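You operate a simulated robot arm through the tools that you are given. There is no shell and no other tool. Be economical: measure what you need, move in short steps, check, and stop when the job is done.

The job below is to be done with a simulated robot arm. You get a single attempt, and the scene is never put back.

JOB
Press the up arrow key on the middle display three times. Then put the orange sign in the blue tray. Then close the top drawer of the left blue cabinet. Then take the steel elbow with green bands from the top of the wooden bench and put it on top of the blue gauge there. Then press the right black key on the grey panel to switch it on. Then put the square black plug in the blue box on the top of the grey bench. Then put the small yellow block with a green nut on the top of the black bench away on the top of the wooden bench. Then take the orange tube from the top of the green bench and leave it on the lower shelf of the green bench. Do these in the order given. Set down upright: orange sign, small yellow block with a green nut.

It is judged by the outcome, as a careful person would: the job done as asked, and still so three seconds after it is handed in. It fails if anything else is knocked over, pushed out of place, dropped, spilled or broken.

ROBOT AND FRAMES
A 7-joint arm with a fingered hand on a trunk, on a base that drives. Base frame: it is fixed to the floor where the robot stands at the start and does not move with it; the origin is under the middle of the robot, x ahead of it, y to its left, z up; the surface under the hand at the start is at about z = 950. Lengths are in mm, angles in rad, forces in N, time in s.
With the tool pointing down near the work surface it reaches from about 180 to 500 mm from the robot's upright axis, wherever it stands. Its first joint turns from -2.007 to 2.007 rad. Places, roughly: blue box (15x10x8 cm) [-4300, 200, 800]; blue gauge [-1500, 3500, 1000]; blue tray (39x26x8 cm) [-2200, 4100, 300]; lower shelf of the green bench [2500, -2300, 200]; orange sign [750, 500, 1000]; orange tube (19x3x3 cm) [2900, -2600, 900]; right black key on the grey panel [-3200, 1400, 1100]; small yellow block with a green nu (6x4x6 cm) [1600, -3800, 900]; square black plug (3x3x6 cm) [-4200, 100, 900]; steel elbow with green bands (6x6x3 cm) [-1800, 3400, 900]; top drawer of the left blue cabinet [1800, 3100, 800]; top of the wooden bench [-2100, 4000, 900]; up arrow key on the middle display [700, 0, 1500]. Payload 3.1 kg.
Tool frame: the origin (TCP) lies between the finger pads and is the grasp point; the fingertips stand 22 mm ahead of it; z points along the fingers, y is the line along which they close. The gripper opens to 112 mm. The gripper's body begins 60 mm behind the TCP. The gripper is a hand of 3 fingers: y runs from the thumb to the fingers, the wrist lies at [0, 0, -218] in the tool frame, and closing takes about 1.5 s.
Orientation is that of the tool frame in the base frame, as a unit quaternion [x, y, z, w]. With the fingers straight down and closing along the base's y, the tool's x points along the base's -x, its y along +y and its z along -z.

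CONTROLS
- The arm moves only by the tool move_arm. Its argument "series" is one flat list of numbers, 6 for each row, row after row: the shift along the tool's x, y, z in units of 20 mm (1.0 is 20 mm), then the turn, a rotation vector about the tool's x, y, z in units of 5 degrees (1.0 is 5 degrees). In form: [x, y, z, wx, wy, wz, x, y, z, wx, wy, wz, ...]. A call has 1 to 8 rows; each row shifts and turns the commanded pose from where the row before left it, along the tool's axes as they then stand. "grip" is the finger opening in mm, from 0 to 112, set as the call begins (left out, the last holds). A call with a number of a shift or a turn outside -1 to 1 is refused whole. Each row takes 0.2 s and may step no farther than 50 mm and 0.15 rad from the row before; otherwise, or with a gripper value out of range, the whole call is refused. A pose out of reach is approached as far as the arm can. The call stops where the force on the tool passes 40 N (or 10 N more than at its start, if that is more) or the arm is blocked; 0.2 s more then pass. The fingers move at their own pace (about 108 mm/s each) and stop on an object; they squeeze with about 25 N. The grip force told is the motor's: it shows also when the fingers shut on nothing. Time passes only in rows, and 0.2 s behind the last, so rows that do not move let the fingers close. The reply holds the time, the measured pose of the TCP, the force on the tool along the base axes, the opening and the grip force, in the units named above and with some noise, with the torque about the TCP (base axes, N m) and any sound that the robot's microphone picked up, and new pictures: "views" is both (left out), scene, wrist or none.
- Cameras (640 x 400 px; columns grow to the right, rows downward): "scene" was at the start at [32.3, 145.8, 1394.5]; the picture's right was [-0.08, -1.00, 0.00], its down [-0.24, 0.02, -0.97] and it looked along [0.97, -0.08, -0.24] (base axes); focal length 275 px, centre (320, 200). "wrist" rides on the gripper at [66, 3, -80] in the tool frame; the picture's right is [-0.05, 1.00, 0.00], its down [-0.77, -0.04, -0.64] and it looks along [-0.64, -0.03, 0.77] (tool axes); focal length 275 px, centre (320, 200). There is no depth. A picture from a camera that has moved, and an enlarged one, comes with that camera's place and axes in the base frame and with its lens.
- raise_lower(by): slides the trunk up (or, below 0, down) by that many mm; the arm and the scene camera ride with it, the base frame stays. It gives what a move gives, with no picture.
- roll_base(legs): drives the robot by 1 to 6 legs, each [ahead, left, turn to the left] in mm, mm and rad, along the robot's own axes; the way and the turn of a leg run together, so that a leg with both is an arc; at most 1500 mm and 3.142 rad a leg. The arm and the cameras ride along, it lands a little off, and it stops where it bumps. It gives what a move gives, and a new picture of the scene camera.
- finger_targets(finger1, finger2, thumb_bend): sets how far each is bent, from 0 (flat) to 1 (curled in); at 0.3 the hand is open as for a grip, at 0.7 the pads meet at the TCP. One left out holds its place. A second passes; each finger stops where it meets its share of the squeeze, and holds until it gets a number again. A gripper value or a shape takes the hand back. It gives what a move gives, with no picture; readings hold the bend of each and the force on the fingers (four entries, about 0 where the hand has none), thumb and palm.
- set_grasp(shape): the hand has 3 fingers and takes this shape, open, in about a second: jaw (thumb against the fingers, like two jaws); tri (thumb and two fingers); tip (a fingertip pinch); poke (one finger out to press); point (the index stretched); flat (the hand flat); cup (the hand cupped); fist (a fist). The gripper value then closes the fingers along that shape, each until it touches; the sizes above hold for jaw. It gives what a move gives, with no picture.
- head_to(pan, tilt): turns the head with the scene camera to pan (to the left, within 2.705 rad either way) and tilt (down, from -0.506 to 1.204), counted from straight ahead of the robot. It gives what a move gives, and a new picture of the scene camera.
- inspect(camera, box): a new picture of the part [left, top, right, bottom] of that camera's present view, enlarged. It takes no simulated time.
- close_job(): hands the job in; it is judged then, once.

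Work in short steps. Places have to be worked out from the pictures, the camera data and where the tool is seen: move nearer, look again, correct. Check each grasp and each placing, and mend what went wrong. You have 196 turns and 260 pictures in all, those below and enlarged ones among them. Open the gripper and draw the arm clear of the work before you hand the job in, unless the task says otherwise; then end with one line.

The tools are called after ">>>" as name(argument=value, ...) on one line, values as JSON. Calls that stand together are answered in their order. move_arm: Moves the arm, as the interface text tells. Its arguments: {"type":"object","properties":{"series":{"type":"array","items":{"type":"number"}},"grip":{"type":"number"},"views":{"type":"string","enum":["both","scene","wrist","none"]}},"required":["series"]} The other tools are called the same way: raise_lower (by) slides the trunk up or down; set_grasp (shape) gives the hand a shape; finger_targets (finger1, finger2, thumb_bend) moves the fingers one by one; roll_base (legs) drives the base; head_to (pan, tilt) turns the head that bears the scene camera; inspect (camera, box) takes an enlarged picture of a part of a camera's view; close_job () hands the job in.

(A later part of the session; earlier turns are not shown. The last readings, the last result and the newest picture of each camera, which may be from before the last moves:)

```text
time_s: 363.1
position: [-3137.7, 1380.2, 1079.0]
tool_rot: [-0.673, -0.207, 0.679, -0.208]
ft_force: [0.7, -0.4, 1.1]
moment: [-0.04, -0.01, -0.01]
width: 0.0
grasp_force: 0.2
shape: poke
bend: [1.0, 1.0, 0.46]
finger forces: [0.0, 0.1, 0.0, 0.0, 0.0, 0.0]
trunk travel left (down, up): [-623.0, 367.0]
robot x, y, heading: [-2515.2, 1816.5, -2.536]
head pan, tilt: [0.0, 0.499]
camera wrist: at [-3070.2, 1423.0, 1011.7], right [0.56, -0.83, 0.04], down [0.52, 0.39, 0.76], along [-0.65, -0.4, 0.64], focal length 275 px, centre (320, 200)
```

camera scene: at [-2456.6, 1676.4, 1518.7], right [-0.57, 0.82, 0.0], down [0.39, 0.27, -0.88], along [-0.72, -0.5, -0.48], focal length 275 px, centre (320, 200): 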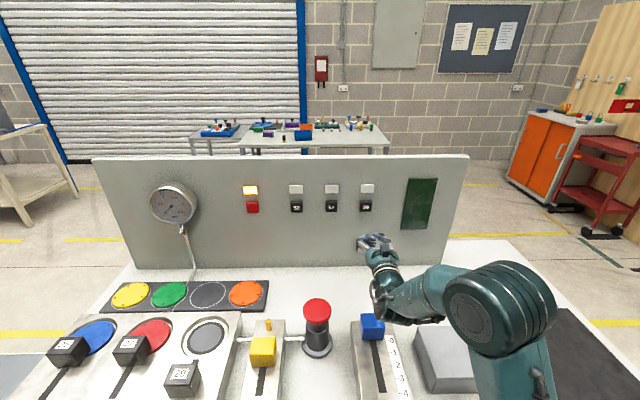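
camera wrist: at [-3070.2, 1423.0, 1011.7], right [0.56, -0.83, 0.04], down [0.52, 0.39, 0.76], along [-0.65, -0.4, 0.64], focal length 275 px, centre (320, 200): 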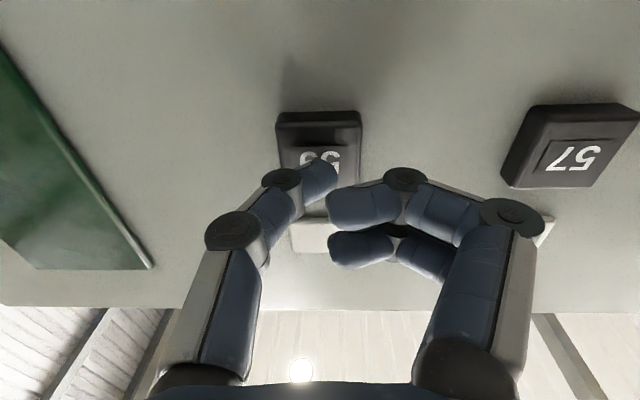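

Tip is on the key face area. I press in small steps, listening.

>>> move_arm(series=[0, 0, 0.2, 0, 0, 0, 0, 0, 0.15, 0, 0, 0, 0, 0, 0, 0, 0, 0], views="none")

```text
time_s: 363.9
position: [-3144.4, 1376.1, 1079.7]
tool_rot: [-0.672, -0.207, 0.68, -0.207]
ft_force: [1.7, 0.1, 0.0]
moment: [0.01, -0.05, 0.02]
width: 0.0
grasp_force: 0.1
shape: poke
bend: [1.0, 1.0, 0.46]
finger forces: [0.0, 0.0, 0.2, 0.0, 1.6, 0.1]
trunk travel left (down, up): [-623.0, 367.0]
robot x, y, heading: [-2515.3, 1821.4, -2.53]
head pan, tilt: [0.0, 0.499]
heard: click
```

Click. I retract and check the lamp.

>>> move_arm(series=[0, 0, -1, 0, 0, 0, 0, 0, -1, 0, 0, 0, 0, 0, -1, 0, 0, 0, 0, 0, -1, 0, 0, 0, 0, 0, -1, 0, 0, 0, 0, 0, -1, 0, 0, 0, 0, 0, -1, 0, 0, 0, 0, 0, -1, 0, 0, 0], views="none")

>>> inspect(camera="scene", box=[220, 150, 460, 270])

```text
time_s: 365.7
position: [-3009.9, 1465.4, 1077.5]
tool_rot: [-0.673, -0.206, 0.68, -0.206]
ft_force: [-0.6, 0.1, 0.0]
moment: [-0.01, -0.01, -0.05]
width: 0.0
grasp_force: 0.0
shape: poke
bend: [1.0, 1.0, 0.46]
finger forces: [0.1, 0.1, 0.0, 0.1, 0.0, 0.0]
trunk travel left (down, up): [-623.0, 367.0]
robot x, y, heading: [-2517.8, 1819.5, -2.532]
head pan, tilt: [0.0, 0.499]
```

```text
2.67 times, centred on (340, 210) of scene
camera zoom: at [-2455.6, 1677.2, 1518.7], right [-0.57, 0.82, 0.0], down [0.39, 0.27, -0.88], along [-0.72, -0.5, -0.48], focal length 734 px, centre (267, 173)
```

zoom: 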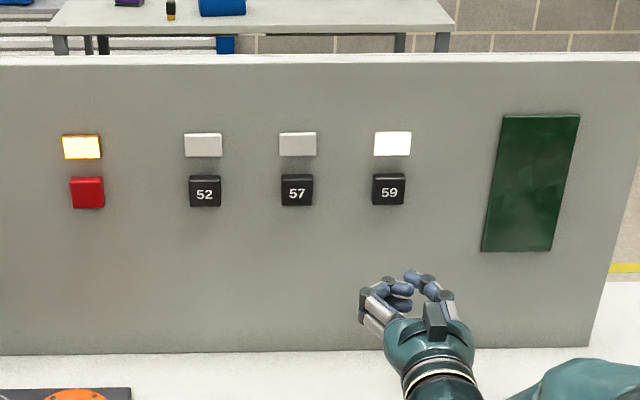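

Lamp 59 is lit. Next the plug: I retract, back off and go round the right end of this table toward the grey bench.

>>> move_arm(series=[0, 0, -1, 0, 0, 0, 0, 0, -1, 0, 0, 0, 0, 0, -1, 0, 0, 0, 0, 0, -1, 0, 0, 0, 0, 0, -1, 0, 0, 0, 0, 0, -1, 0, 0, 0, 0, 0, -1, 0, 0, 0], views="none")

>>> roll_base(legs=[[-400, 0, 0], [0, -1250, 0]])

```text
time_s: 367.3
position: [-2894.3, 1542.8, 1076.1]
tool_rot: [-0.673, -0.206, 0.68, -0.207]
ft_force: [-0.2, -0.3, 0.4]
moment: [-0.03, 0.0, 0.0]
width: 0.0
grasp_force: 0.1
shape: poke
bend: [1.0, 1.0, 0.46]
finger forces: [0.0, 0.1, 0.1, 0.0, 0.1, 0.1]
trunk travel left (down, up): [-623.0, 367.0]
robot x, y, heading: [-2519.3, 1820.0, -2.533]
head pan, tilt: [0.0, 0.499]
```

```text
time_s: 375.6
position: [-3259.7, 2784.5, 1077.8]
tool_rot: [-0.673, -0.204, 0.68, -0.205]
ft_force: [0.2, 0.2, -0.1]
moment: [-0.01, 0.03, 0.01]
width: 0.1
grasp_force: 0.1
shape: poke
bend: [1.0, 1.0, 0.46]
finger forces: [0.0, 0.1, 0.0, 0.0, 0.1, 0.0]
trunk travel left (down, up): [-623.0, 367.0]
robot x, y, heading: [-2877.3, 3056.4, -2.538]
head pan, tilt: [0.0, 0.499]
camera scene: at [-2819.6, 2916.6, 1518.8], right [-0.57, 0.82, 0.0], down [0.4, 0.27, -0.88], along [-0.72, -0.5, -0.48], focal length 275 px, centre (320, 200)
```

scene: 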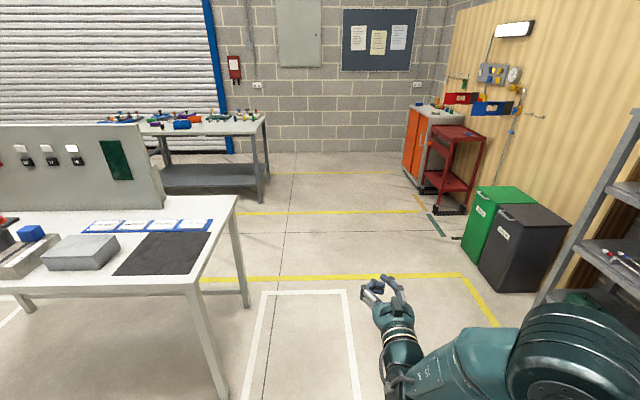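

The way is clear. I go forward past the table's end, then left in front of the grey bench.

>>> roll_base(legs=[[1000, 0, 0], [850, 0, 0], [0, 1000, 0], [0, 550, 0]])

```text
time_s: 392.4
position: [-3924.6, 473.9, 1076.4]
tool_rot: [-0.676, -0.196, 0.683, -0.196]
ft_force: [0.3, 0.3, -0.9]
moment: [0.0, 0.0, -0.02]
width: 0.1
grasp_force: 0.1
shape: poke
bend: [1.0, 1.0, 0.46]
finger forces: [0.1, 0.1, 0.0, 0.0, 0.1, 0.0]
trunk travel left (down, up): [-623.0, 367.0]
robot x, y, heading: [-3535.7, 739.9, -2.569]
head pan, tilt: [0.0, 0.499]
camera scene: at [-3481.8, 595.7, 1518.7], right [-0.55, 0.84, 0.0], down [0.4, 0.26, -0.88], along [-0.74, -0.48, -0.48], focal length 275 px, centre (320, 200)
```

scene: 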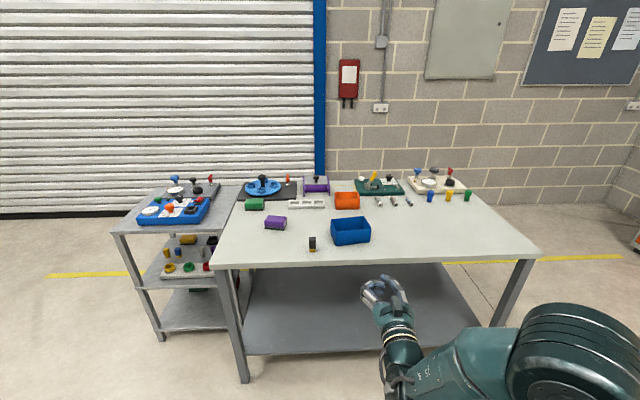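

>>> inspect(camera="scene", box=[260, 170, 420, 270])

```text
4.00 times, centred on (340, 220) of scene
camera zoom: at [-3481.8, 595.7, 1518.7], right [-0.55, 0.84, 0.0], down [0.4, 0.26, -0.88], along [-0.74, -0.48, -0.48], focal length 1101 px, centre (240, 120)
```

zoom: 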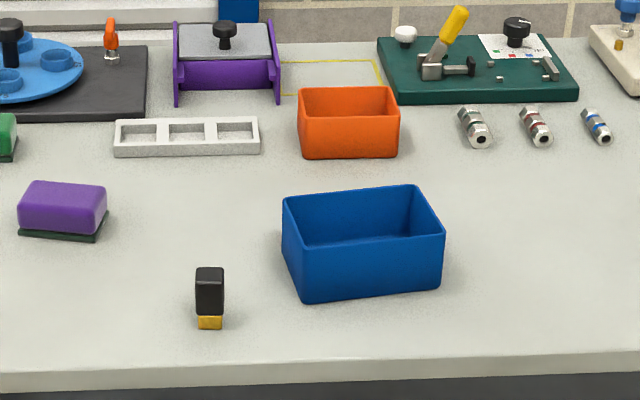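

Plug (black with yellow base, upright) is about 875 ahead, 179 left; the blue box is to its right. I point the hand down, reopen the jaw, and move in.

>>> move_arm(series=[0, 0, 0, 0, 1, 0, 0, 0, 0, 0, 1, 0, 0, 0, 0, 0, 1, 0, 0, 0, 0, 0, 1, 0, 0, 0, 0, 0, 1, 0, 0, 0, 0, 0, 1, 0, 0, 0, 0, 0, 1, 0, 0, 0, 0, 0, 1, 0], views="none")

>>> move_arm(series=[0, 0, 0, 0, 1, 0, 0, 0, 0, 0, 1, 0, 0, 0, 0, 0, 1, 0, 0, 0, 0, 0, 1, 0, 0, 0, 0, 0, 1, 0, 0, 0, 0, 0, 1, 0, 0, 0, 0, 0, 1, 0, 0, 0, 0, 0, 1, 0], views="none")

>>> move_arm(series=[0, 0, 0, 0, 1, 0, 0, 0, 0, 0, 1, 0], views="none")

>>> set_grasp(shape="jaw")

>>> roll_base(legs=[[0, 110, 0.03], [400, 0, 0]])

>>> inspect(camera="wrist", box=[0, 0, 640, 400])

```text
time_s: 394.2
position: [-3925.5, 474.1, 1076.0]
tool_rot: [0.868, 0.252, -0.41, 0.118]
ft_force: [-0.1, 0.6, 0.6]
moment: [0.02, 0.01, -0.02]
width: 0.1
grasp_force: 0.0
shape: poke
bend: [1.0, 1.0, 0.46]
finger forces: [0.0, 0.0, 0.1, 0.0, 0.1, 0.1]
trunk travel left (down, up): [-623.0, 367.0]
robot x, y, heading: [-3539.7, 740.5, -2.563]
head pan, tilt: [0.0, 0.499]
```

```text
time_s: 396.0
position: [-3925.9, 473.4, 1075.6]
tool_rot: [0.957, 0.277, -0.087, 0.024]
ft_force: [-0.6, -0.5, 0.1]
moment: [-0.04, 0.0, 0.01]
width: 0.0
grasp_force: 0.1
shape: poke
bend: [1.0, 1.0, 0.46]
finger forces: [0.1, 0.0, 0.0, 0.0, 0.0, 0.0]
trunk travel left (down, up): [-623.0, 367.0]
robot x, y, heading: [-3536.1, 738.3, -2.56]
head pan, tilt: [0.0, 0.499]
```

```text
time_s: 396.6
position: [-3925.8, 474.3, 1076.8]
tool_rot: [0.961, 0.277, -0.005, 0.001]
ft_force: [0.6, 0.1, -0.3]
moment: [0.01, -0.01, 0.0]
width: 0.0
grasp_force: 0.1
shape: poke
bend: [1.0, 1.0, 0.46]
finger forces: [0.0, 0.0, 0.0, 0.0, 0.1, 0.1]
trunk travel left (down, up): [-623.0, 367.0]
robot x, y, heading: [-3540.8, 739.2, -2.563]
head pan, tilt: [0.0, 0.499]
```

```text
time_s: 397.5
position: [-3925.0, 474.2, 1076.1]
tool_rot: [0.961, 0.277, -0.005, 0.001]
ft_force: [1.0, -0.3, -0.4]
moment: [0.03, -0.01, -0.03]
width: 111.9
grasp_force: 0.1
shape: jaw
bend: [0.3, 0.3, 0.3]
finger forces: [0.0, 0.0, 0.0, 0.0, 0.0, 0.0]
trunk travel left (down, up): [-623.0, 367.0]
robot x, y, heading: [-3538.8, 741.4, -2.565]
head pan, tilt: [0.0, 0.499]
```

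```text
time_s: 400.8
position: [-4183.5, 144.4, 1075.5]
tool_rot: [0.956, 0.293, -0.004, 0.0]
ft_force: [-0.9, 0.3, -0.1]
moment: [0.0, -0.03, -0.01]
width: 112.0
grasp_force: 0.0
shape: jaw
bend: [0.3, 0.3, 0.3]
finger forces: [0.0, 0.0, 0.0, 0.0, 0.0, 0.1]
trunk travel left (down, up): [-623.0, 367.0]
robot x, y, heading: [-3805.0, 426.7, -2.531]
head pan, tilt: [0.0, 0.499]
camera scene: at [-3744.8, 279.4, 1518.7], right [-0.57, 0.82, 0.0], down [0.39, 0.27, -0.88], along [-0.72, -0.5, -0.48], focal length 275 px, centre (320, 200)
```

scene: 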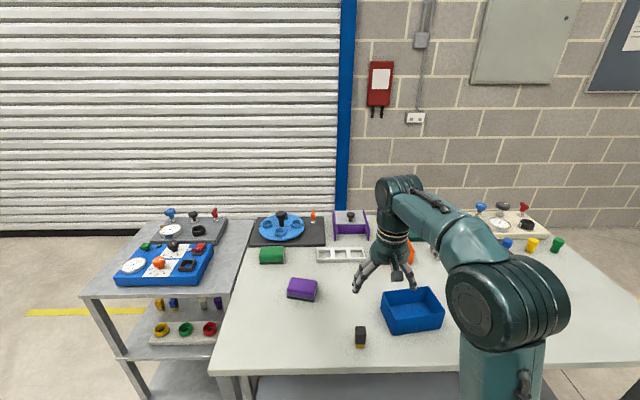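

```text
1.00 times, centred on (320, 200) of wrist (not enlarged: the box is as wide or as high as the picture)
camera zoom: at [-4126.2, 179.5, 1155.4], right [0.52, -0.85, 0.0], down [-0.65, -0.4, 0.64], along [-0.55, -0.33, -0.77], focal length 275 px, centre (320, 200)
```

zoom: 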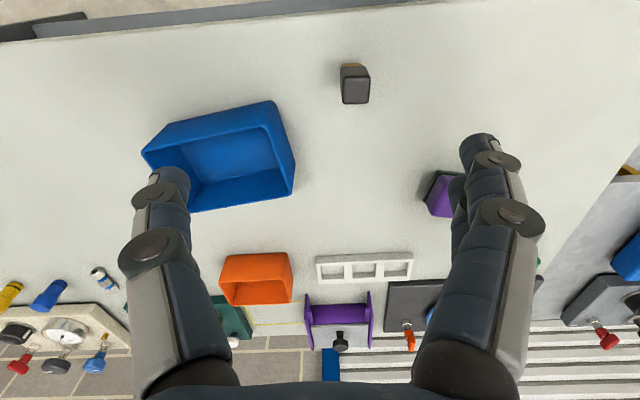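

Plug is at tool (−18, +32). I align and lower the trunk 160.

>>> move_arm(series=[-0.9, 0.8, 0, 0, 0, 0, 0, 0.8, 0, 0, 0, 0, 0, 0, 0, 0, 0, 0], grip=80, views="none")

>>> raise_lower(by=-140)

>>> move_arm(series=[0, 0, 0, 0, 0, 0], views="wrist")

```text
time_s: 401.6
position: [-4180.4, 107.5, 1075.9]
tool_rot: [0.956, 0.293, -0.005, 0.001]
ft_force: [0.9, -0.7, -0.4]
moment: [-0.03, 0.04, 0.01]
width: 80.4
grasp_force: 0.0
shape: jaw
bend: [0.66, 0.66, 0.63]
finger forces: [0.0, 0.0, 0.0, 0.0, 0.0, 0.1]
trunk travel left (down, up): [-623.0, 367.0]
robot x, y, heading: [-3807.8, 425.7, -2.539]
head pan, tilt: [0.0, 0.499]
```

```text
time_s: 403.2
position: [-4181.1, 107.3, 936.2]
tool_rot: [0.956, 0.292, -0.006, 0.0]
ft_force: [0.2, -0.4, 0.0]
moment: [-0.02, 0.01, -0.02]
width: 80.6
grasp_force: 0.0
shape: jaw
bend: [0.66, 0.66, 0.63]
finger forces: [0.0, 0.0, 0.0, 0.1, 0.0, 0.0]
trunk travel left (down, up): [-483.0, 507.0]
robot x, y, heading: [-3802.4, 420.9, -2.539]
head pan, tilt: [0.0, 0.499]
```

```text
time_s: 403.6
position: [-4181.3, 108.1, 936.0]
tool_rot: [0.956, 0.292, -0.005, 0.001]
ft_force: [0.5, 0.9, -0.5]
moment: [0.0, 0.02, 0.0]
width: 80.4
grasp_force: 0.0
shape: jaw
bend: [0.66, 0.66, 0.63]
finger forces: [0.0, 0.0, 0.0, 0.0, 0.1, 0.0]
trunk travel left (down, up): [-483.0, 507.0]
robot x, y, heading: [-3805.2, 425.0, -2.535]
head pan, tilt: [0.0, 0.499]
camera wrist: at [-4123.6, 143.1, 1015.4], right [0.52, -0.85, 0.0], down [-0.65, -0.4, 0.64], along [-0.55, -0.33, -0.77], focal length 275 px, centre (320, 200)
```

wrist: 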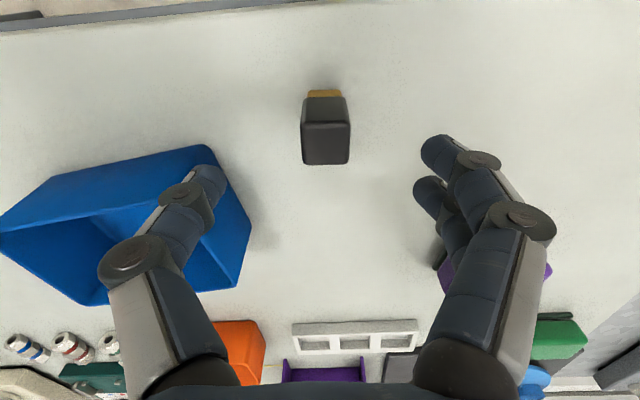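

The box is close beside the thumb, so I'd rather close fore-and-aft. I rise a bit, yaw the hand 90°, and look again.

>>> raise_lower(by=60)

>>> move_arm(series=[0, 0, 0, 0, 0, 1, 0, 0, 0, 0, 0, 1, 0, 0, 0, 0, 0, 1, 0, 0, 0, 0, 0, 1, 0, 0, 0, 0, 0, 1, 0, 0, 0, 0, 0, 1, 0, 0, 0, 0, 0, 1, 0, 0, 0, 0, 0, 1], views="none")

>>> move_arm(series=[0, 0, 0, 0, 0, 1, 0, 0, 0, 0, 0, 1, 0, 0, 0, 0, 0, 1, 0, 0, 0, 0, 0, 1, 0, 0, 0, 0, 0, 1, 0, 0, 0, 0, 0, 1, 0, 0, 0, 0, 0, 1, 0, 0, 0, 0, 0, 1], views="none")

>>> move_arm(series=[0, 0, 0, 0, 0, 1, 0, 0, 0, 0, 0, 1], grip=70, views="both")

```text
time_s: 404.6
position: [-4180.3, 108.0, 995.3]
tool_rot: [0.956, 0.292, -0.005, 0.001]
ft_force: [-0.6, 0.5, 0.3]
moment: [-0.02, 0.02, -0.03]
width: 80.3
grasp_force: 0.0
shape: jaw
bend: [0.66, 0.66, 0.63]
finger forces: [0.0, 0.0, 0.1, 0.0, 0.0, 0.0]
trunk travel left (down, up): [-543.0, 447.0]
robot x, y, heading: [-3801.7, 423.1, -2.532]
head pan, tilt: [0.0, 0.499]
```

```text
time_s: 406.4
position: [-4181.3, 107.0, 995.3]
tool_rot: [0.999, -0.053, -0.005, 0.003]
ft_force: [-0.7, -0.8, -0.3]
moment: [-0.02, -0.01, 0.0]
width: 80.5
grasp_force: 0.1
shape: jaw
bend: [0.66, 0.66, 0.63]
finger forces: [0.0, 0.1, 0.0, 0.0, 0.0, 0.0]
trunk travel left (down, up): [-543.0, 447.0]
robot x, y, heading: [-3804.8, 423.0, -2.537]
head pan, tilt: [0.0, 0.499]
```

```text
time_s: 408.2
position: [-4180.9, 107.2, 996.6]
tool_rot: [0.92, -0.391, -0.003, 0.003]
ft_force: [0.0, -0.1, 0.1]
moment: [-0.03, 0.04, -0.01]
width: 80.3
grasp_force: 0.0
shape: jaw
bend: [0.66, 0.66, 0.63]
finger forces: [0.0, 0.1, 0.0, 0.0, 0.0, 0.1]
trunk travel left (down, up): [-543.0, 447.0]
robot x, y, heading: [-3807.7, 419.5, -2.536]
head pan, tilt: [0.0, 0.499]
```

```text
time_s: 408.9
position: [-4181.3, 107.5, 995.2]
tool_rot: [0.883, -0.47, -0.003, 0.004]
ft_force: [0.7, 0.0, 0.4]
moment: [0.01, -0.02, -0.05]
width: 70.3
grasp_force: 0.0
shape: jaw
bend: [0.71, 0.71, 0.69]
finger forces: [0.0, 0.0, 0.1, 0.1, 0.1, 0.0]
trunk travel left (down, up): [-543.0, 447.0]
robot x, y, heading: [-3809.3, 421.7, -2.534]
head pan, tilt: [0.0, 0.499]
camera scene: at [-3744.1, 279.8, 1438.7], right [-0.57, 0.82, 0.0], down [0.39, 0.27, -0.88], along [-0.72, -0.5, -0.48], focal length 275 px, centre (320, 200)
camera wrist: at [-4146.2, 51.5, 1075.6], right [-0.86, -0.52, 0.01], down [-0.39, 0.66, 0.64], along [-0.34, 0.54, -0.77], focal length 275 px, centre (320, 200)
```

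scene: 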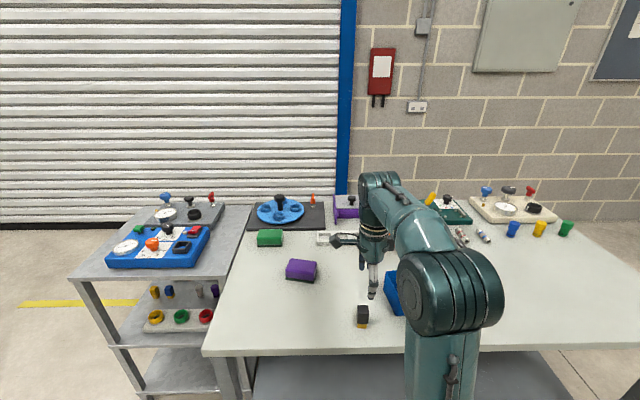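
wrist: 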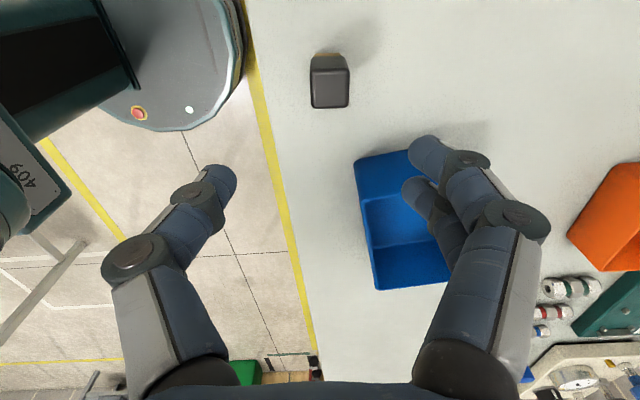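

Plug is at about tool (7, 7), clear of the box in this orientation. I centre and descend.

>>> move_arm(series=[0.25, 0.35, 0, 0, 0, 0, 0, 0, 1, 0, 0, 0, 0, 0, 1, 0, 0, 0, 0, 0, 1, 0, 0, 0, 0, 0, 0, 0, 0, 0], views="wrist")

```text
time_s: 410.1
position: [-4183.7, 99.5, 935.3]
tool_rot: [0.883, -0.47, -0.003, 0.004]
ft_force: [0.1, 0.1, -0.2]
moment: [-0.02, 0.03, 0.0]
width: 70.1
grasp_force: 0.0
shape: jaw
bend: [0.71, 0.71, 0.69]
finger forces: [0.1, 0.0, 0.1, 0.0, 0.0, 0.1]
trunk travel left (down, up): [-543.0, 447.0]
robot x, y, heading: [-3806.0, 422.3, -2.538]
head pan, tilt: [0.0, 0.499]
camera wrist: at [-4149.3, 43.2, 1015.1], right [-0.85, -0.52, 0.01], down [-0.39, 0.66, 0.64], along [-0.34, 0.54, -0.77], focal length 275 px, centre (320, 200)
```

wrist: 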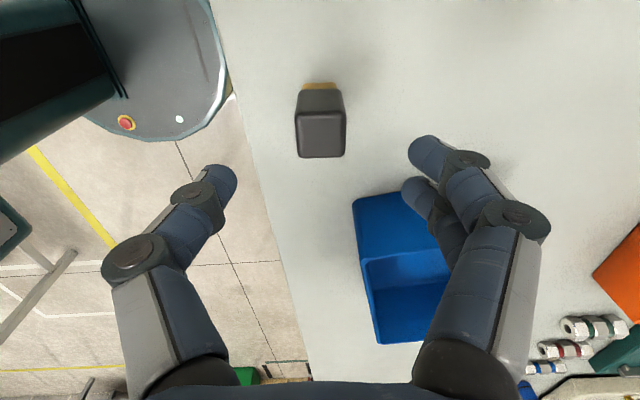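

Centred. I descend 65 mm and close.

>>> move_arm(series=[0.2, 0, 1, 0, 0, 0, 0, 0, 1, 0, 0, 0, 0, 0, 1, 0, 0, 0, 0, 0, 0.2, 0, 0, 0, 0, 0, 0, 0, 0, 0], views="wrist")

>>> move_arm(series=[0, 0, 0, 0, 0, 0, 0, 0, 0, 0, 0, 0, 0, 0, 0, 0, 0, 0, 0, 0, 0, 0, 0, 0, 0, 0, 0, 0, 0, 0], grip=10, views="wrist")

```text
time_s: 411.2
position: [-4183.6, 95.0, 871.9]
tool_rot: [0.883, -0.469, -0.003, 0.004]
ft_force: [-0.9, 0.4, 0.3]
moment: [-0.03, -0.01, -0.01]
width: 70.4
grasp_force: 0.2
shape: jaw
bend: [0.71, 0.71, 0.69]
finger forces: [0.1, 0.0, 0.0, 0.0, 0.1, 0.1]
trunk travel left (down, up): [-543.0, 447.0]
robot x, y, heading: [-3804.9, 420.3, -2.535]
head pan, tilt: [0.0, 0.499]
camera wrist: at [-4149.0, 39.1, 951.9], right [-0.85, -0.52, 0.01], down [-0.39, 0.66, 0.64], along [-0.34, 0.54, -0.77], focal length 275 px, centre (320, 200)
```

wrist: 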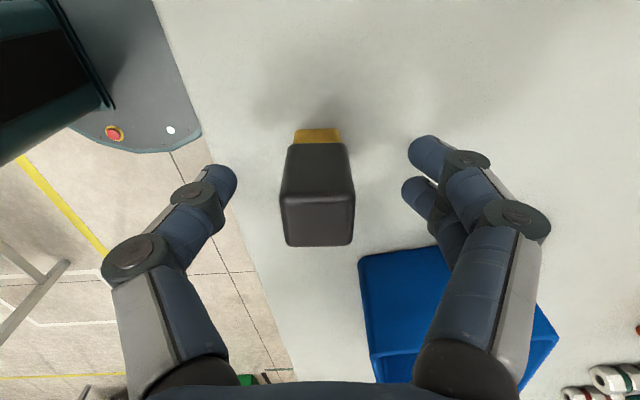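

```text
time_s: 412.4
position: [-4182.9, 94.8, 873.1]
tool_rot: [0.883, -0.469, -0.002, 0.005]
ft_force: [1.1, 0.6, 0.6]
moment: [0.01, 0.0, 0.01]
width: 17.7
grasp_force: 24.7
shape: jaw
bend: [0.74, 0.72, 0.7]
finger forces: [10.0, 16.6, 0.0, 0.0, 22.7, 0.0]
trunk travel left (down, up): [-543.0, 447.0]
robot x, y, heading: [-3803.5, 422.0, -2.535]
head pan, tilt: [0.0, 0.499]
camera wrist: at [-4148.9, 39.1, 952.1], right [-0.85, -0.52, 0.01], down [-0.39, 0.66, 0.64], along [-0.34, 0.54, -0.77], focal length 275 px, centre (320, 200)
```

wrist: 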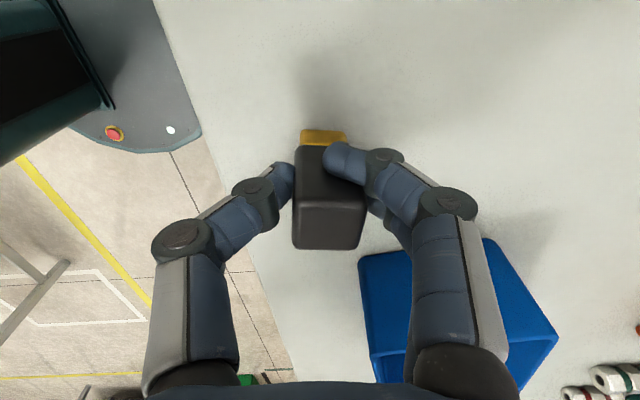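

Gripped. I lift 110 mm and move toward the box.

>>> raise_lower(by=120)

>>> move_arm(series=[-1, 0.4, 0, 0, 0, 0, -1, 0.4, 0, 0, 0, 0, -1, 0.4, 0, 0, 0, 0, -1, 0.4, 0, 0, 0, 0, -1, 0.4, 0, 0, 0, 0, -1, 0.5, 0, 0, 0, 0], views="both")

```text
time_s: 413.9
position: [-4184.2, 94.2, 992.6]
tool_rot: [0.883, -0.47, -0.004, 0.004]
ft_force: [-0.1, -0.6, -1.0]
moment: [-0.01, -0.01, -0.02]
width: 17.4
grasp_force: 24.7
shape: jaw
bend: [0.74, 0.72, 0.7]
finger forces: [10.3, 16.4, 0.0, 0.0, 22.2, 0.0]
trunk travel left (down, up): [-663.0, 327.0]
robot x, y, heading: [-3803.2, 425.2, -2.53]
head pan, tilt: [0.0, 0.499]
```

```text
time_s: 415.4
position: [-4294.6, 165.7, 992.6]
tool_rot: [0.883, -0.47, -0.003, 0.004]
ft_force: [0.1, 0.7, -0.8]
moment: [0.03, -0.02, -0.01]
width: 17.4
grasp_force: 24.8
shape: jaw
bend: [0.74, 0.72, 0.7]
finger forces: [10.0, 16.5, 0.1, 0.0, 22.1, 0.0]
trunk travel left (down, up): [-663.0, 327.0]
robot x, y, heading: [-3805.1, 421.6, -2.535]
head pan, tilt: [0.0, 0.499]
camera scene: at [-3745.1, 280.0, 1558.8], right [-0.57, 0.82, 0.0], down [0.39, 0.27, -0.88], along [-0.72, -0.5, -0.48], focal length 275 px, centre (320, 200)
camera wrist: at [-4259.5, 110.1, 1072.1], right [-0.85, -0.52, 0.01], down [-0.39, 0.66, 0.64], along [-0.34, 0.54, -0.77], focal length 275 px, centre (320, 200)
```

scene: 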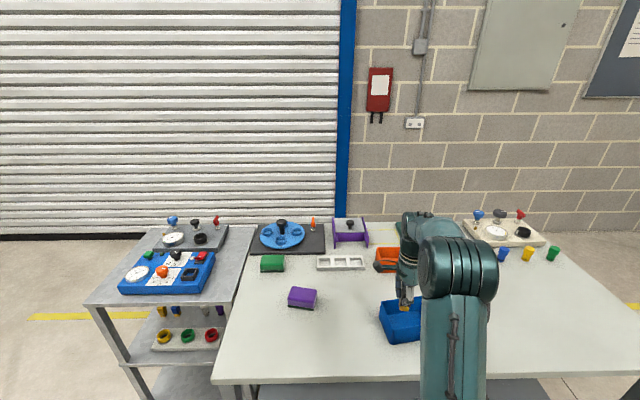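
wrist: 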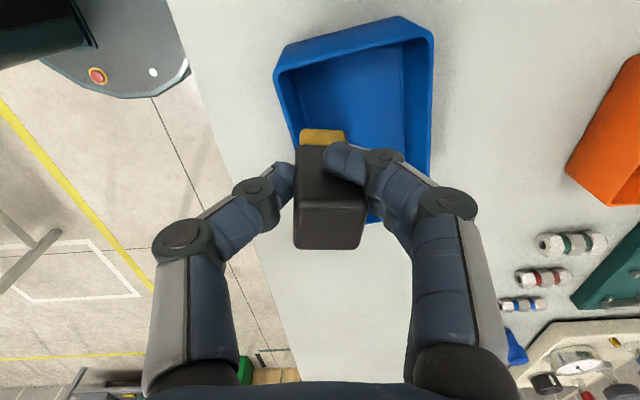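

I move to the box centre (about 38 mm right and 32 mm forward) and check again.

>>> move_arm(series=[-1, 0.8, 0, 0, 0, 0, -0.9, 0.8, 0, 0, 0, 0, 0, 0, 0, 0, 0, 0], views="wrist")

>>> inspect(camera="scene", box=[340, 240, 480, 360])

```text
time_s: 416.1
position: [-4340.9, 180.9, 993.4]
tool_rot: [0.883, -0.469, -0.003, 0.004]
ft_force: [-1.0, 0.4, -2.0]
moment: [0.01, 0.0, -0.01]
width: 17.0
grasp_force: 25.3
shape: jaw
bend: [0.74, 0.72, 0.7]
finger forces: [9.7, 16.5, 0.0, 0.1, 22.0, 0.0]
trunk travel left (down, up): [-663.0, 327.0]
robot x, y, heading: [-3804.2, 421.5, -2.532]
head pan, tilt: [0.0, 0.499]
camera wrist: at [-4306.2, 124.9, 1073.1], right [-0.85, -0.52, 0.01], down [-0.4, 0.66, 0.64], along [-0.34, 0.54, -0.77], focal length 275 px, centre (320, 200)
```

wrist: 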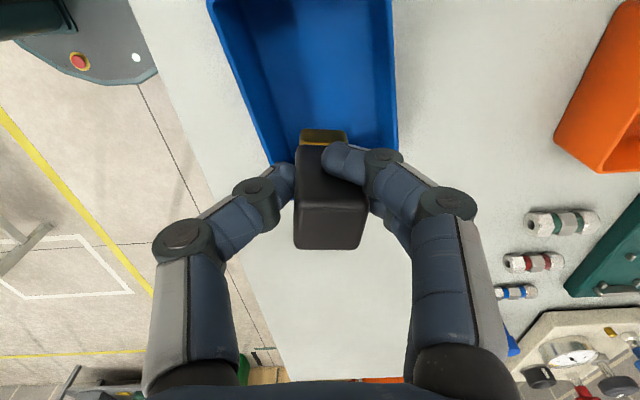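

```text
3.33 times, centred on (410, 300) of scene
camera zoom: at [-3744.0, 279.8, 1558.7], right [-0.57, 0.82, 0.0], down [0.39, 0.27, -0.88], along [-0.72, -0.5, -0.48], focal length 917 px, centre (20, -133)
```

zoom: 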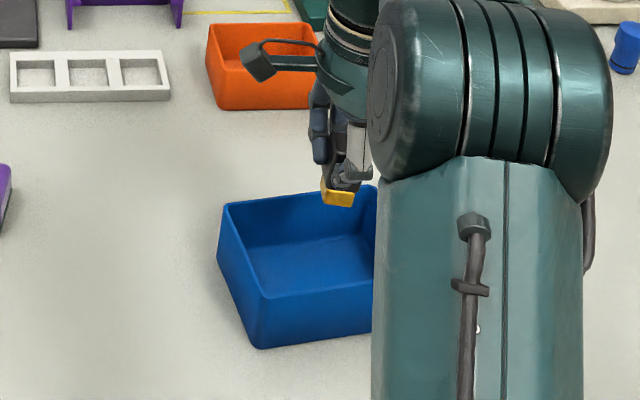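

Scene view shows the plug centred over the box. I shift 12 mm left as a compromise and lower 80 mm, then check.

>>> move_arm(series=[0.6, 0.1, 0, 0, 0, 0, 0, 0, 1, 0, 0, 0, 0, 0, 1, 0, 0, 0, 0, 0, 1, 0, 0, 0, 0, 0, 0, 0, 0, 0], views="both")

```text
time_s: 417.4
position: [-4335.3, 169.0, 934.8]
tool_rot: [0.883, -0.47, -0.004, 0.004]
ft_force: [-0.2, 0.1, -0.8]
moment: [0.02, -0.01, 0.05]
width: 16.8
grasp_force: 25.1
shape: jaw
bend: [0.74, 0.72, 0.7]
finger forces: [9.2, 16.5, 0.0, 0.1, 21.9, 0.0]
trunk travel left (down, up): [-663.0, 327.0]
robot x, y, heading: [-3807.1, 420.8, -2.529]
head pan, tilt: [0.0, 0.499]
camera scene: at [-3743.9, 279.8, 1558.7], right [-0.57, 0.82, 0.0], down [0.39, 0.27, -0.88], along [-0.72, -0.5, -0.48], focal length 275 px, centre (320, 200)
camera wrist: at [-4301.4, 112.5, 1013.7], right [-0.85, -0.52, 0.01], down [-0.39, 0.66, 0.64], along [-0.34, 0.54, -0.77], focal length 275 px, centre (320, 200)
```

scene: 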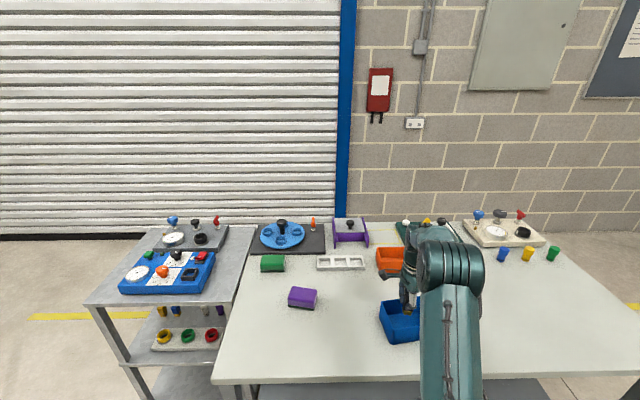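
wrist: 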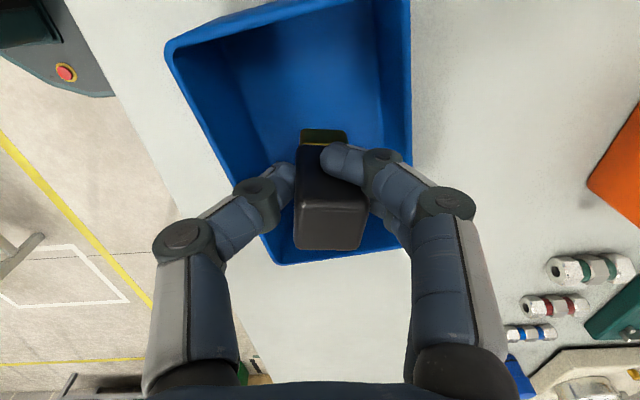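

The plug is centred in the box. I descend until contact.

>>> move_arm(series=[0, 0, 1, 0, 0, 0, 0, 0, 1, 0, 0, 0, 0, 0, 0.4, 0, 0, 0, 0, 0, 0, 0, 0, 0], views="none")

>>> move_arm(series=[0, 0, 0.15, 0, 0, 0, 0, 0, 0.15, 0, 0, 0, 0, 0, 0, 0, 0, 0], views="wrist")

```text
time_s: 418.4
position: [-4335.0, 167.7, 884.8]
tool_rot: [0.883, -0.469, -0.003, 0.005]
ft_force: [0.5, -0.6, -1.2]
moment: [0.0, -0.01, 0.02]
width: 16.8
grasp_force: 25.2
shape: jaw
bend: [0.74, 0.72, 0.7]
finger forces: [8.9, 16.7, 0.0, 0.0, 21.7, 0.0]
trunk travel left (down, up): [-663.0, 327.0]
robot x, y, heading: [-3807.6, 424.2, -2.537]
head pan, tilt: [0.0, 0.499]
```

```text
time_s: 419.1
position: [-4336.2, 169.0, 879.5]
tool_rot: [0.883, -0.469, -0.004, 0.004]
ft_force: [-0.7, 0.5, -0.2]
moment: [-0.01, 0.01, -0.03]
width: 16.7
grasp_force: 25.4
shape: jaw
bend: [0.74, 0.72, 0.7]
finger forces: [8.9, 16.7, 0.1, 0.0, 21.7, 0.0]
trunk travel left (down, up): [-663.0, 327.0]
robot x, y, heading: [-3804.7, 425.3, -2.533]
head pan, tilt: [0.0, 0.499]
camera wrist: at [-4301.2, 112.7, 959.1], right [-0.85, -0.52, 0.01], down [-0.39, 0.66, 0.64], along [-0.34, 0.54, -0.77], focal length 275 px, centre (320, 200)
```

wrist: 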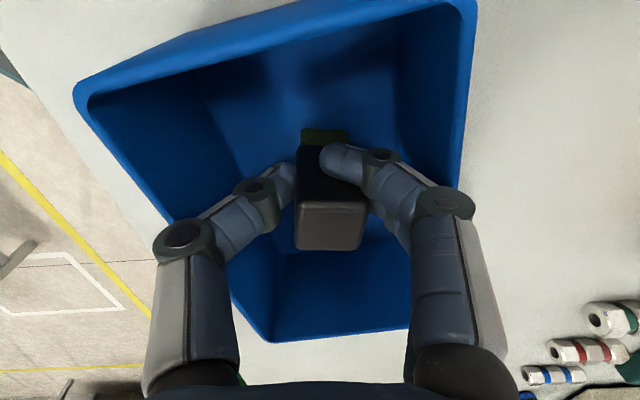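

Nearly down. Two more mm steps to contact.

>>> move_arm(series=[0, 0, 0.1, 0, 0, 0, 0, 0, 0.1, 0, 0, 0, 0, 0, 0, 0, 0, 0], views="none")

```text
time_s: 419.9
position: [-4335.5, 168.7, 876.7]
tool_rot: [0.883, -0.47, -0.004, 0.005]
ft_force: [1.1, -1.8, 7.0]
moment: [-0.02, 0.09, 0.0]
width: 16.8
grasp_force: 25.1
shape: jaw
bend: [0.75, 0.72, 0.7]
finger forces: [9.5, 16.9, 0.0, 0.0, 23.4, 0.0]
trunk travel left (down, up): [-663.0, 327.0]
robot x, y, heading: [-3806.4, 421.6, -2.537]
head pan, tilt: [0.0, 0.499]
```

Contact at 7 N. I open just slightly (to 45) to release without touching the walls.

>>> move_arm(series=[0, 0, 0, 0, 0, 0, 0, 0, 0, 0, 0, 0, 0, 0, 0, 0, 0, 0], grip=42, views="wrist")

```text
time_s: 420.8
position: [-4335.3, 168.2, 876.4]
tool_rot: [0.883, -0.469, -0.004, 0.003]
ft_force: [0.2, 0.1, 2.9]
moment: [0.01, -0.09, 0.0]
width: 33.3
grasp_force: 0.1
shape: jaw
bend: [0.74, 0.74, 0.7]
finger forces: [7.0, 2.0, 0.0, 0.0, 8.6, 0.0]
trunk travel left (down, up): [-663.0, 327.0]
robot x, y, heading: [-3808.2, 421.3, -2.534]
head pan, tilt: [0.0, 0.499]
camera wrist: at [-4301.5, 113.0, 955.7], right [-0.85, -0.52, 0.01], down [-0.39, 0.66, 0.64], along [-0.34, 0.54, -0.77], focal length 275 px, centre (320, 200)
```

wrist: 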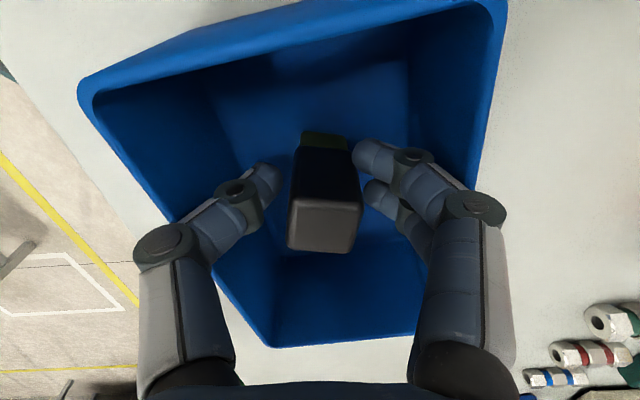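

The plug appears free and standing. I wait a moment, then rise straight up.

>>> move_arm(series=[0, 0, 0, 0, 0, 0, 0, 0, 0, 0, 0, 0], views="none")

>>> move_arm(series=[0, 0, -0.5, 0, 0, 0, 0, 0, -0.7, 0, 0, 0, 0, 0, -1, 0, 0, 0, 0, 0, -1, 0, 0, 0, 0, 0, -1, 0, 0, 0, 0, 0, -1, 0, 0, 0], views="wrist")

```text
time_s: 421.4
position: [-4337.1, 168.3, 877.1]
tool_rot: [0.883, -0.47, -0.003, 0.004]
ft_force: [1.0, 2.2, 3.3]
moment: [0.01, -0.06, -0.01]
width: 33.1
grasp_force: 0.0
shape: jaw
bend: [0.74, 0.74, 0.7]
finger forces: [7.2, 2.1, 0.0, 0.1, 8.4, 0.0]
trunk travel left (down, up): [-663.0, 327.0]
robot x, y, heading: [-3805.0, 425.7, -2.53]
head pan, tilt: [0.0, 0.499]
```

```text
time_s: 422.8
position: [-4333.9, 169.1, 981.4]
tool_rot: [0.883, -0.47, -0.004, 0.004]
ft_force: [0.0, -0.1, 0.0]
moment: [-0.03, -0.01, 0.0]
width: 41.6
grasp_force: 0.1
shape: jaw
bend: [0.74, 0.74, 0.7]
finger forces: [0.0, 0.1, 0.0, 0.0, 0.1, 0.1]
trunk travel left (down, up): [-663.0, 327.0]
robot x, y, heading: [-3803.7, 420.6, -2.533]
head pan, tilt: [0.0, 0.499]
camera wrist: at [-4299.6, 113.3, 1061.1], right [-0.85, -0.52, 0.01], down [-0.39, 0.66, 0.64], along [-0.34, 0.54, -0.77], focal length 275 px, centre (320, 200)
```

wrist: 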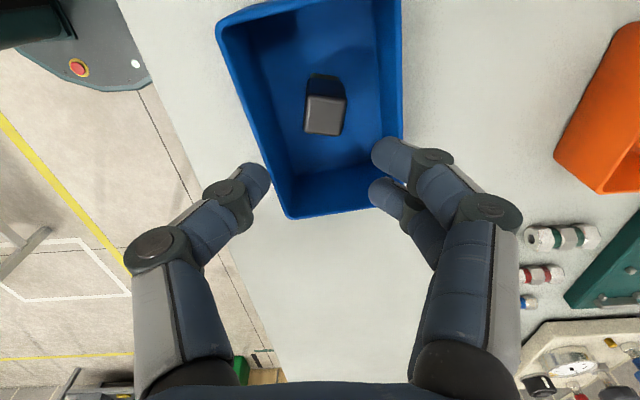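

The plug stands in the blue box. Next is the yellow block on the black bench, a long drive; I retract the hand, back up, turn left, and travel along the corridor between the benches.

>>> move_arm(series=[0, -1, -1, 0, 0, 0, 0, -1, -1, 0, 0, 0, 0, -1, -1, 0, 0, 0, 0, -1, -1, 0, 0, 0, 0, -1, 0, 0, 0, 0], views="none")

>>> roll_base(legs=[[-230, 0, 0], [0, 0, 1.57]])

```text
time_s: 423.9
position: [-4252.4, 226.0, 1059.4]
tool_rot: [0.883, -0.47, -0.002, 0.003]
ft_force: [0.2, 0.4, 1.1]
moment: [0.02, 0.0, 0.05]
width: 41.8
grasp_force: 0.0
shape: jaw
bend: [0.74, 0.74, 0.7]
finger forces: [0.0, 0.1, 0.1, 0.0, 0.0, 0.0]
trunk travel left (down, up): [-663.0, 327.0]
robot x, y, heading: [-3804.9, 421.4, -2.533]
head pan, tilt: [0.0, 0.499]
```

```text
time_s: 429.6
position: [-3397.4, 117.4, 1059.5]
tool_rot: [0.95, 0.313, 0.001, 0.005]
ft_force: [-0.5, 0.1, -0.5]
moment: [-0.02, 0.0, 0.0]
width: 41.6
grasp_force: 0.1
shape: jaw
bend: [0.74, 0.74, 0.7]
finger forces: [0.1, 0.0, 0.0, 0.1, 0.1, 0.1]
trunk travel left (down, up): [-663.0, 327.0]
robot x, y, heading: [-3613.0, 557.5, -0.922]
head pan, tilt: [0.0, 0.499]
camera scene: at [-3473.9, 624.5, 1558.7], right [-0.8, -0.61, 0.0], down [-0.29, 0.38, -0.88], along [0.53, -0.7, -0.48], focal length 275 px, centre (320, 200)
```

scene: 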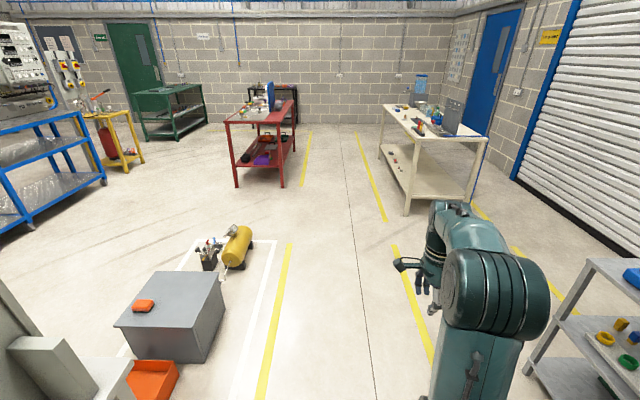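

The corridor is clear. I correct the heading and drive ahead 4.9 m.

>>> roll_base(legs=[[0, 0, -0.035], [1500, 0, 0], [1500, 0, 0], [1500, 0, 0], [400, 0, 0]])

```text
time_s: 453.4
position: [-695.5, -3926.2, 1059.4]
tool_rot: [0.96, 0.281, 0.001, 0.005]
ft_force: [-0.8, 0.6, 0.7]
moment: [0.01, 0.02, -0.02]
width: 41.6
grasp_force: 0.0
shape: jaw
bend: [0.74, 0.74, 0.7]
finger forces: [0.0, 0.0, 0.0, 0.1, 0.1, 0.1]
trunk travel left (down, up): [-663.0, 327.0]
robot x, y, heading: [-882.2, -3469.2, -0.984]
head pan, tilt: [0.0, 0.499]
camera scene: at [-737.3, -3415.7, 1558.7], right [-0.83, -0.55, 0.0], down [-0.26, 0.4, -0.88], along [0.48, -0.73, -0.48], focal length 275 px, centre (320, 200)
```

scene: 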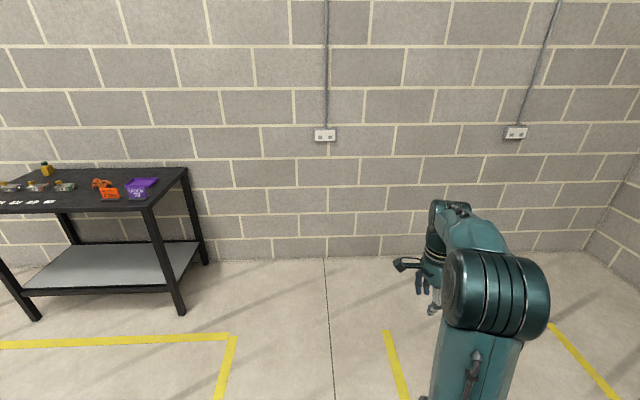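

The black bench is to the left. I enlarge its top.

>>> head_to(pan=0.6, tilt=0.5)

>>> inspect(camera="scene", box=[100, 130, 400, 260])

```text
time_s: 454.4
position: [-695.6, -3926.2, 1059.5]
tool_rot: [0.96, 0.281, 0.0, 0.006]
ft_force: [-0.5, 0.4, -0.4]
moment: [0.04, 0.01, 0.03]
width: 41.6
grasp_force: 0.0
shape: jaw
bend: [0.74, 0.74, 0.7]
finger forces: [0.0, 0.0, 0.0, 0.1, 0.0, 0.1]
trunk travel left (down, up): [-663.0, 327.0]
robot x, y, heading: [-881.4, -3472.3, -0.987]
head pan, tilt: [0.6, 0.499]
camera scene: at [-703.6, -3373.6, 1558.7], right [-0.38, -0.93, 0.0], down [-0.44, 0.18, -0.88], along [0.81, -0.33, -0.48], focal length 275 px, centre (320, 200)
```

scene: 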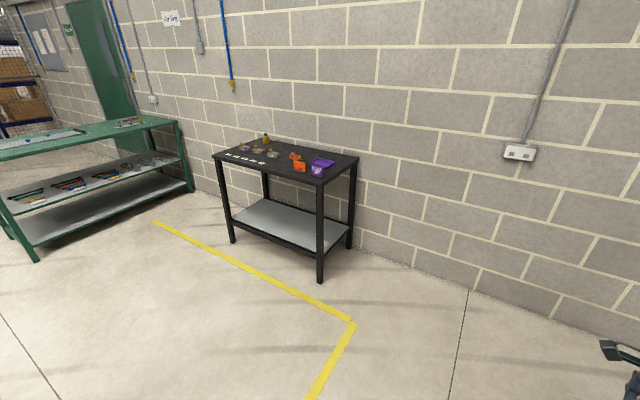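

```text
2.13 times, centred on (250, 195) of scene
camera zoom: at [-703.6, -3373.6, 1558.7], right [-0.38, -0.93, 0.0], down [-0.44, 0.18, -0.88], along [0.81, -0.33, -0.48], focal length 587 px, centre (469, 211)
```

zoom: 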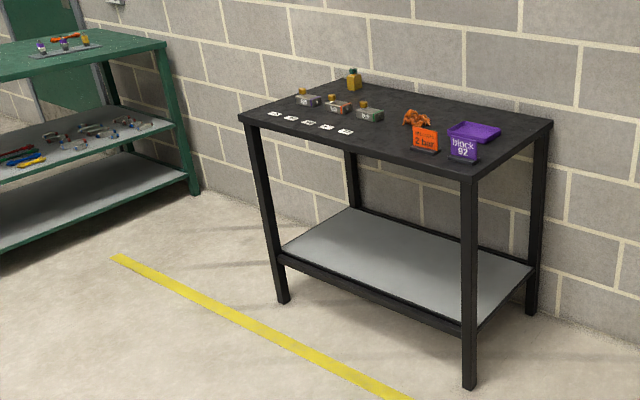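

The yellow block with a green nut is at about (1560, −3806) at the back left of the bench, best reached from its left end. I drive around: ahead, left, turn to face along the bench, then in toward the wall.

>>> roll_base(legs=[[380, 0, 0.03], [0, 1200, 0], [0, 1080, 0]])

>>> roll_base(legs=[[0, 0, -1.57]])

>>> head_to(pan=0.3, tilt=0.5)

```text
time_s: 467.7
position: [1409.7, -2946.1, 1058.7]
tool_rot: [0.958, 0.286, -0.001, 0.006]
ft_force: [-0.4, 0.2, -0.6]
moment: [-0.01, 0.0, 0.01]
width: 41.7
grasp_force: 0.0
shape: jaw
bend: [0.74, 0.74, 0.7]
finger forces: [0.0, 0.0, 0.0, 0.1, 0.0, 0.1]
trunk travel left (down, up): [-663.0, 327.0]
robot x, y, heading: [1217.3, -2494.4, -0.973]
head pan, tilt: [0.6, 0.499]
camera scene: at [1394.4, -2393.4, 1558.7], right [-0.37, -0.93, 0.0], down [-0.45, 0.17, -0.88], along [0.82, -0.32, -0.48], focal length 275 px, centre (320, 200)
```

scene: 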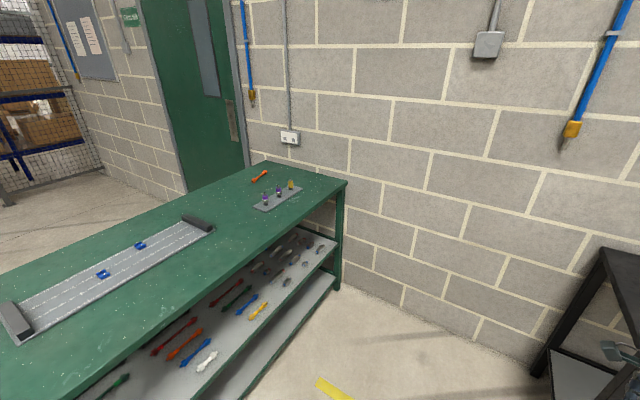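

```text
time_s: 471.9
position: [767.1, -2687.7, 1059.0]
tool_rot: [0.88, -0.475, -0.002, 0.004]
ft_force: [-0.2, -0.3, -0.5]
moment: [-0.05, -0.02, 0.0]
width: 41.9
grasp_force: 0.0
shape: jaw
bend: [0.74, 0.74, 0.7]
finger forces: [0.0, 0.0, 0.0, 0.0, 0.0, 0.0]
trunk travel left (down, up): [-663.0, 327.0]
robot x, y, heading: [1218.1, -2497.2, -2.543]
head pan, tilt: [0.6, 0.499]
camera scene: at [1318.4, -2673.6, 1558.7], right [-0.93, 0.37, 0.0], down [0.18, 0.45, -0.88], along [-0.32, -0.82, -0.48], focal length 275 px, centre (320, 200)
```

scene: 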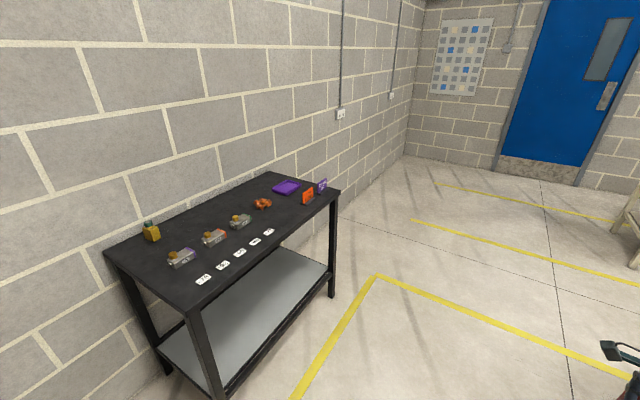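

```text
time_s: 472.7
position: [766.8, -2686.9, 1060.4]
tool_rot: [0.88, -0.476, -0.004, 0.005]
ft_force: [-0.5, 0.6, 0.6]
moment: [0.03, 0.01, 0.0]
width: 41.5
grasp_force: 0.1
shape: jaw
bend: [0.74, 0.74, 0.7]
finger forces: [0.1, 0.0, 0.0, 0.0, 0.0, 0.1]
trunk travel left (down, up): [-663.0, 327.0]
robot x, y, heading: [1217.0, -2492.0, -2.55]
head pan, tilt: [0.3, 0.499]
camera scene: at [1295.0, -2660.1, 1558.7], right [-0.78, 0.63, 0.0], down [0.3, 0.37, -0.88], along [-0.55, -0.69, -0.48], focal length 275 px, centre (320, 200)
```

scene: 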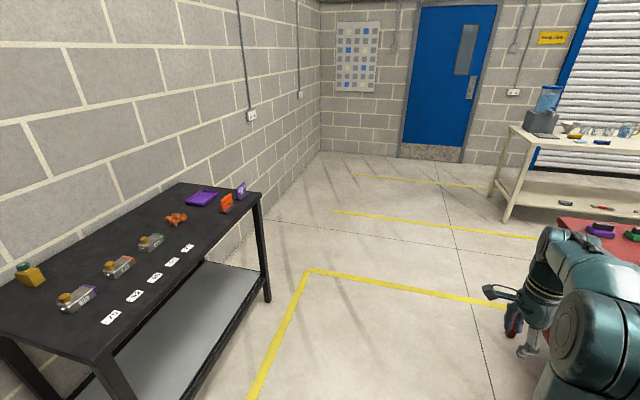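

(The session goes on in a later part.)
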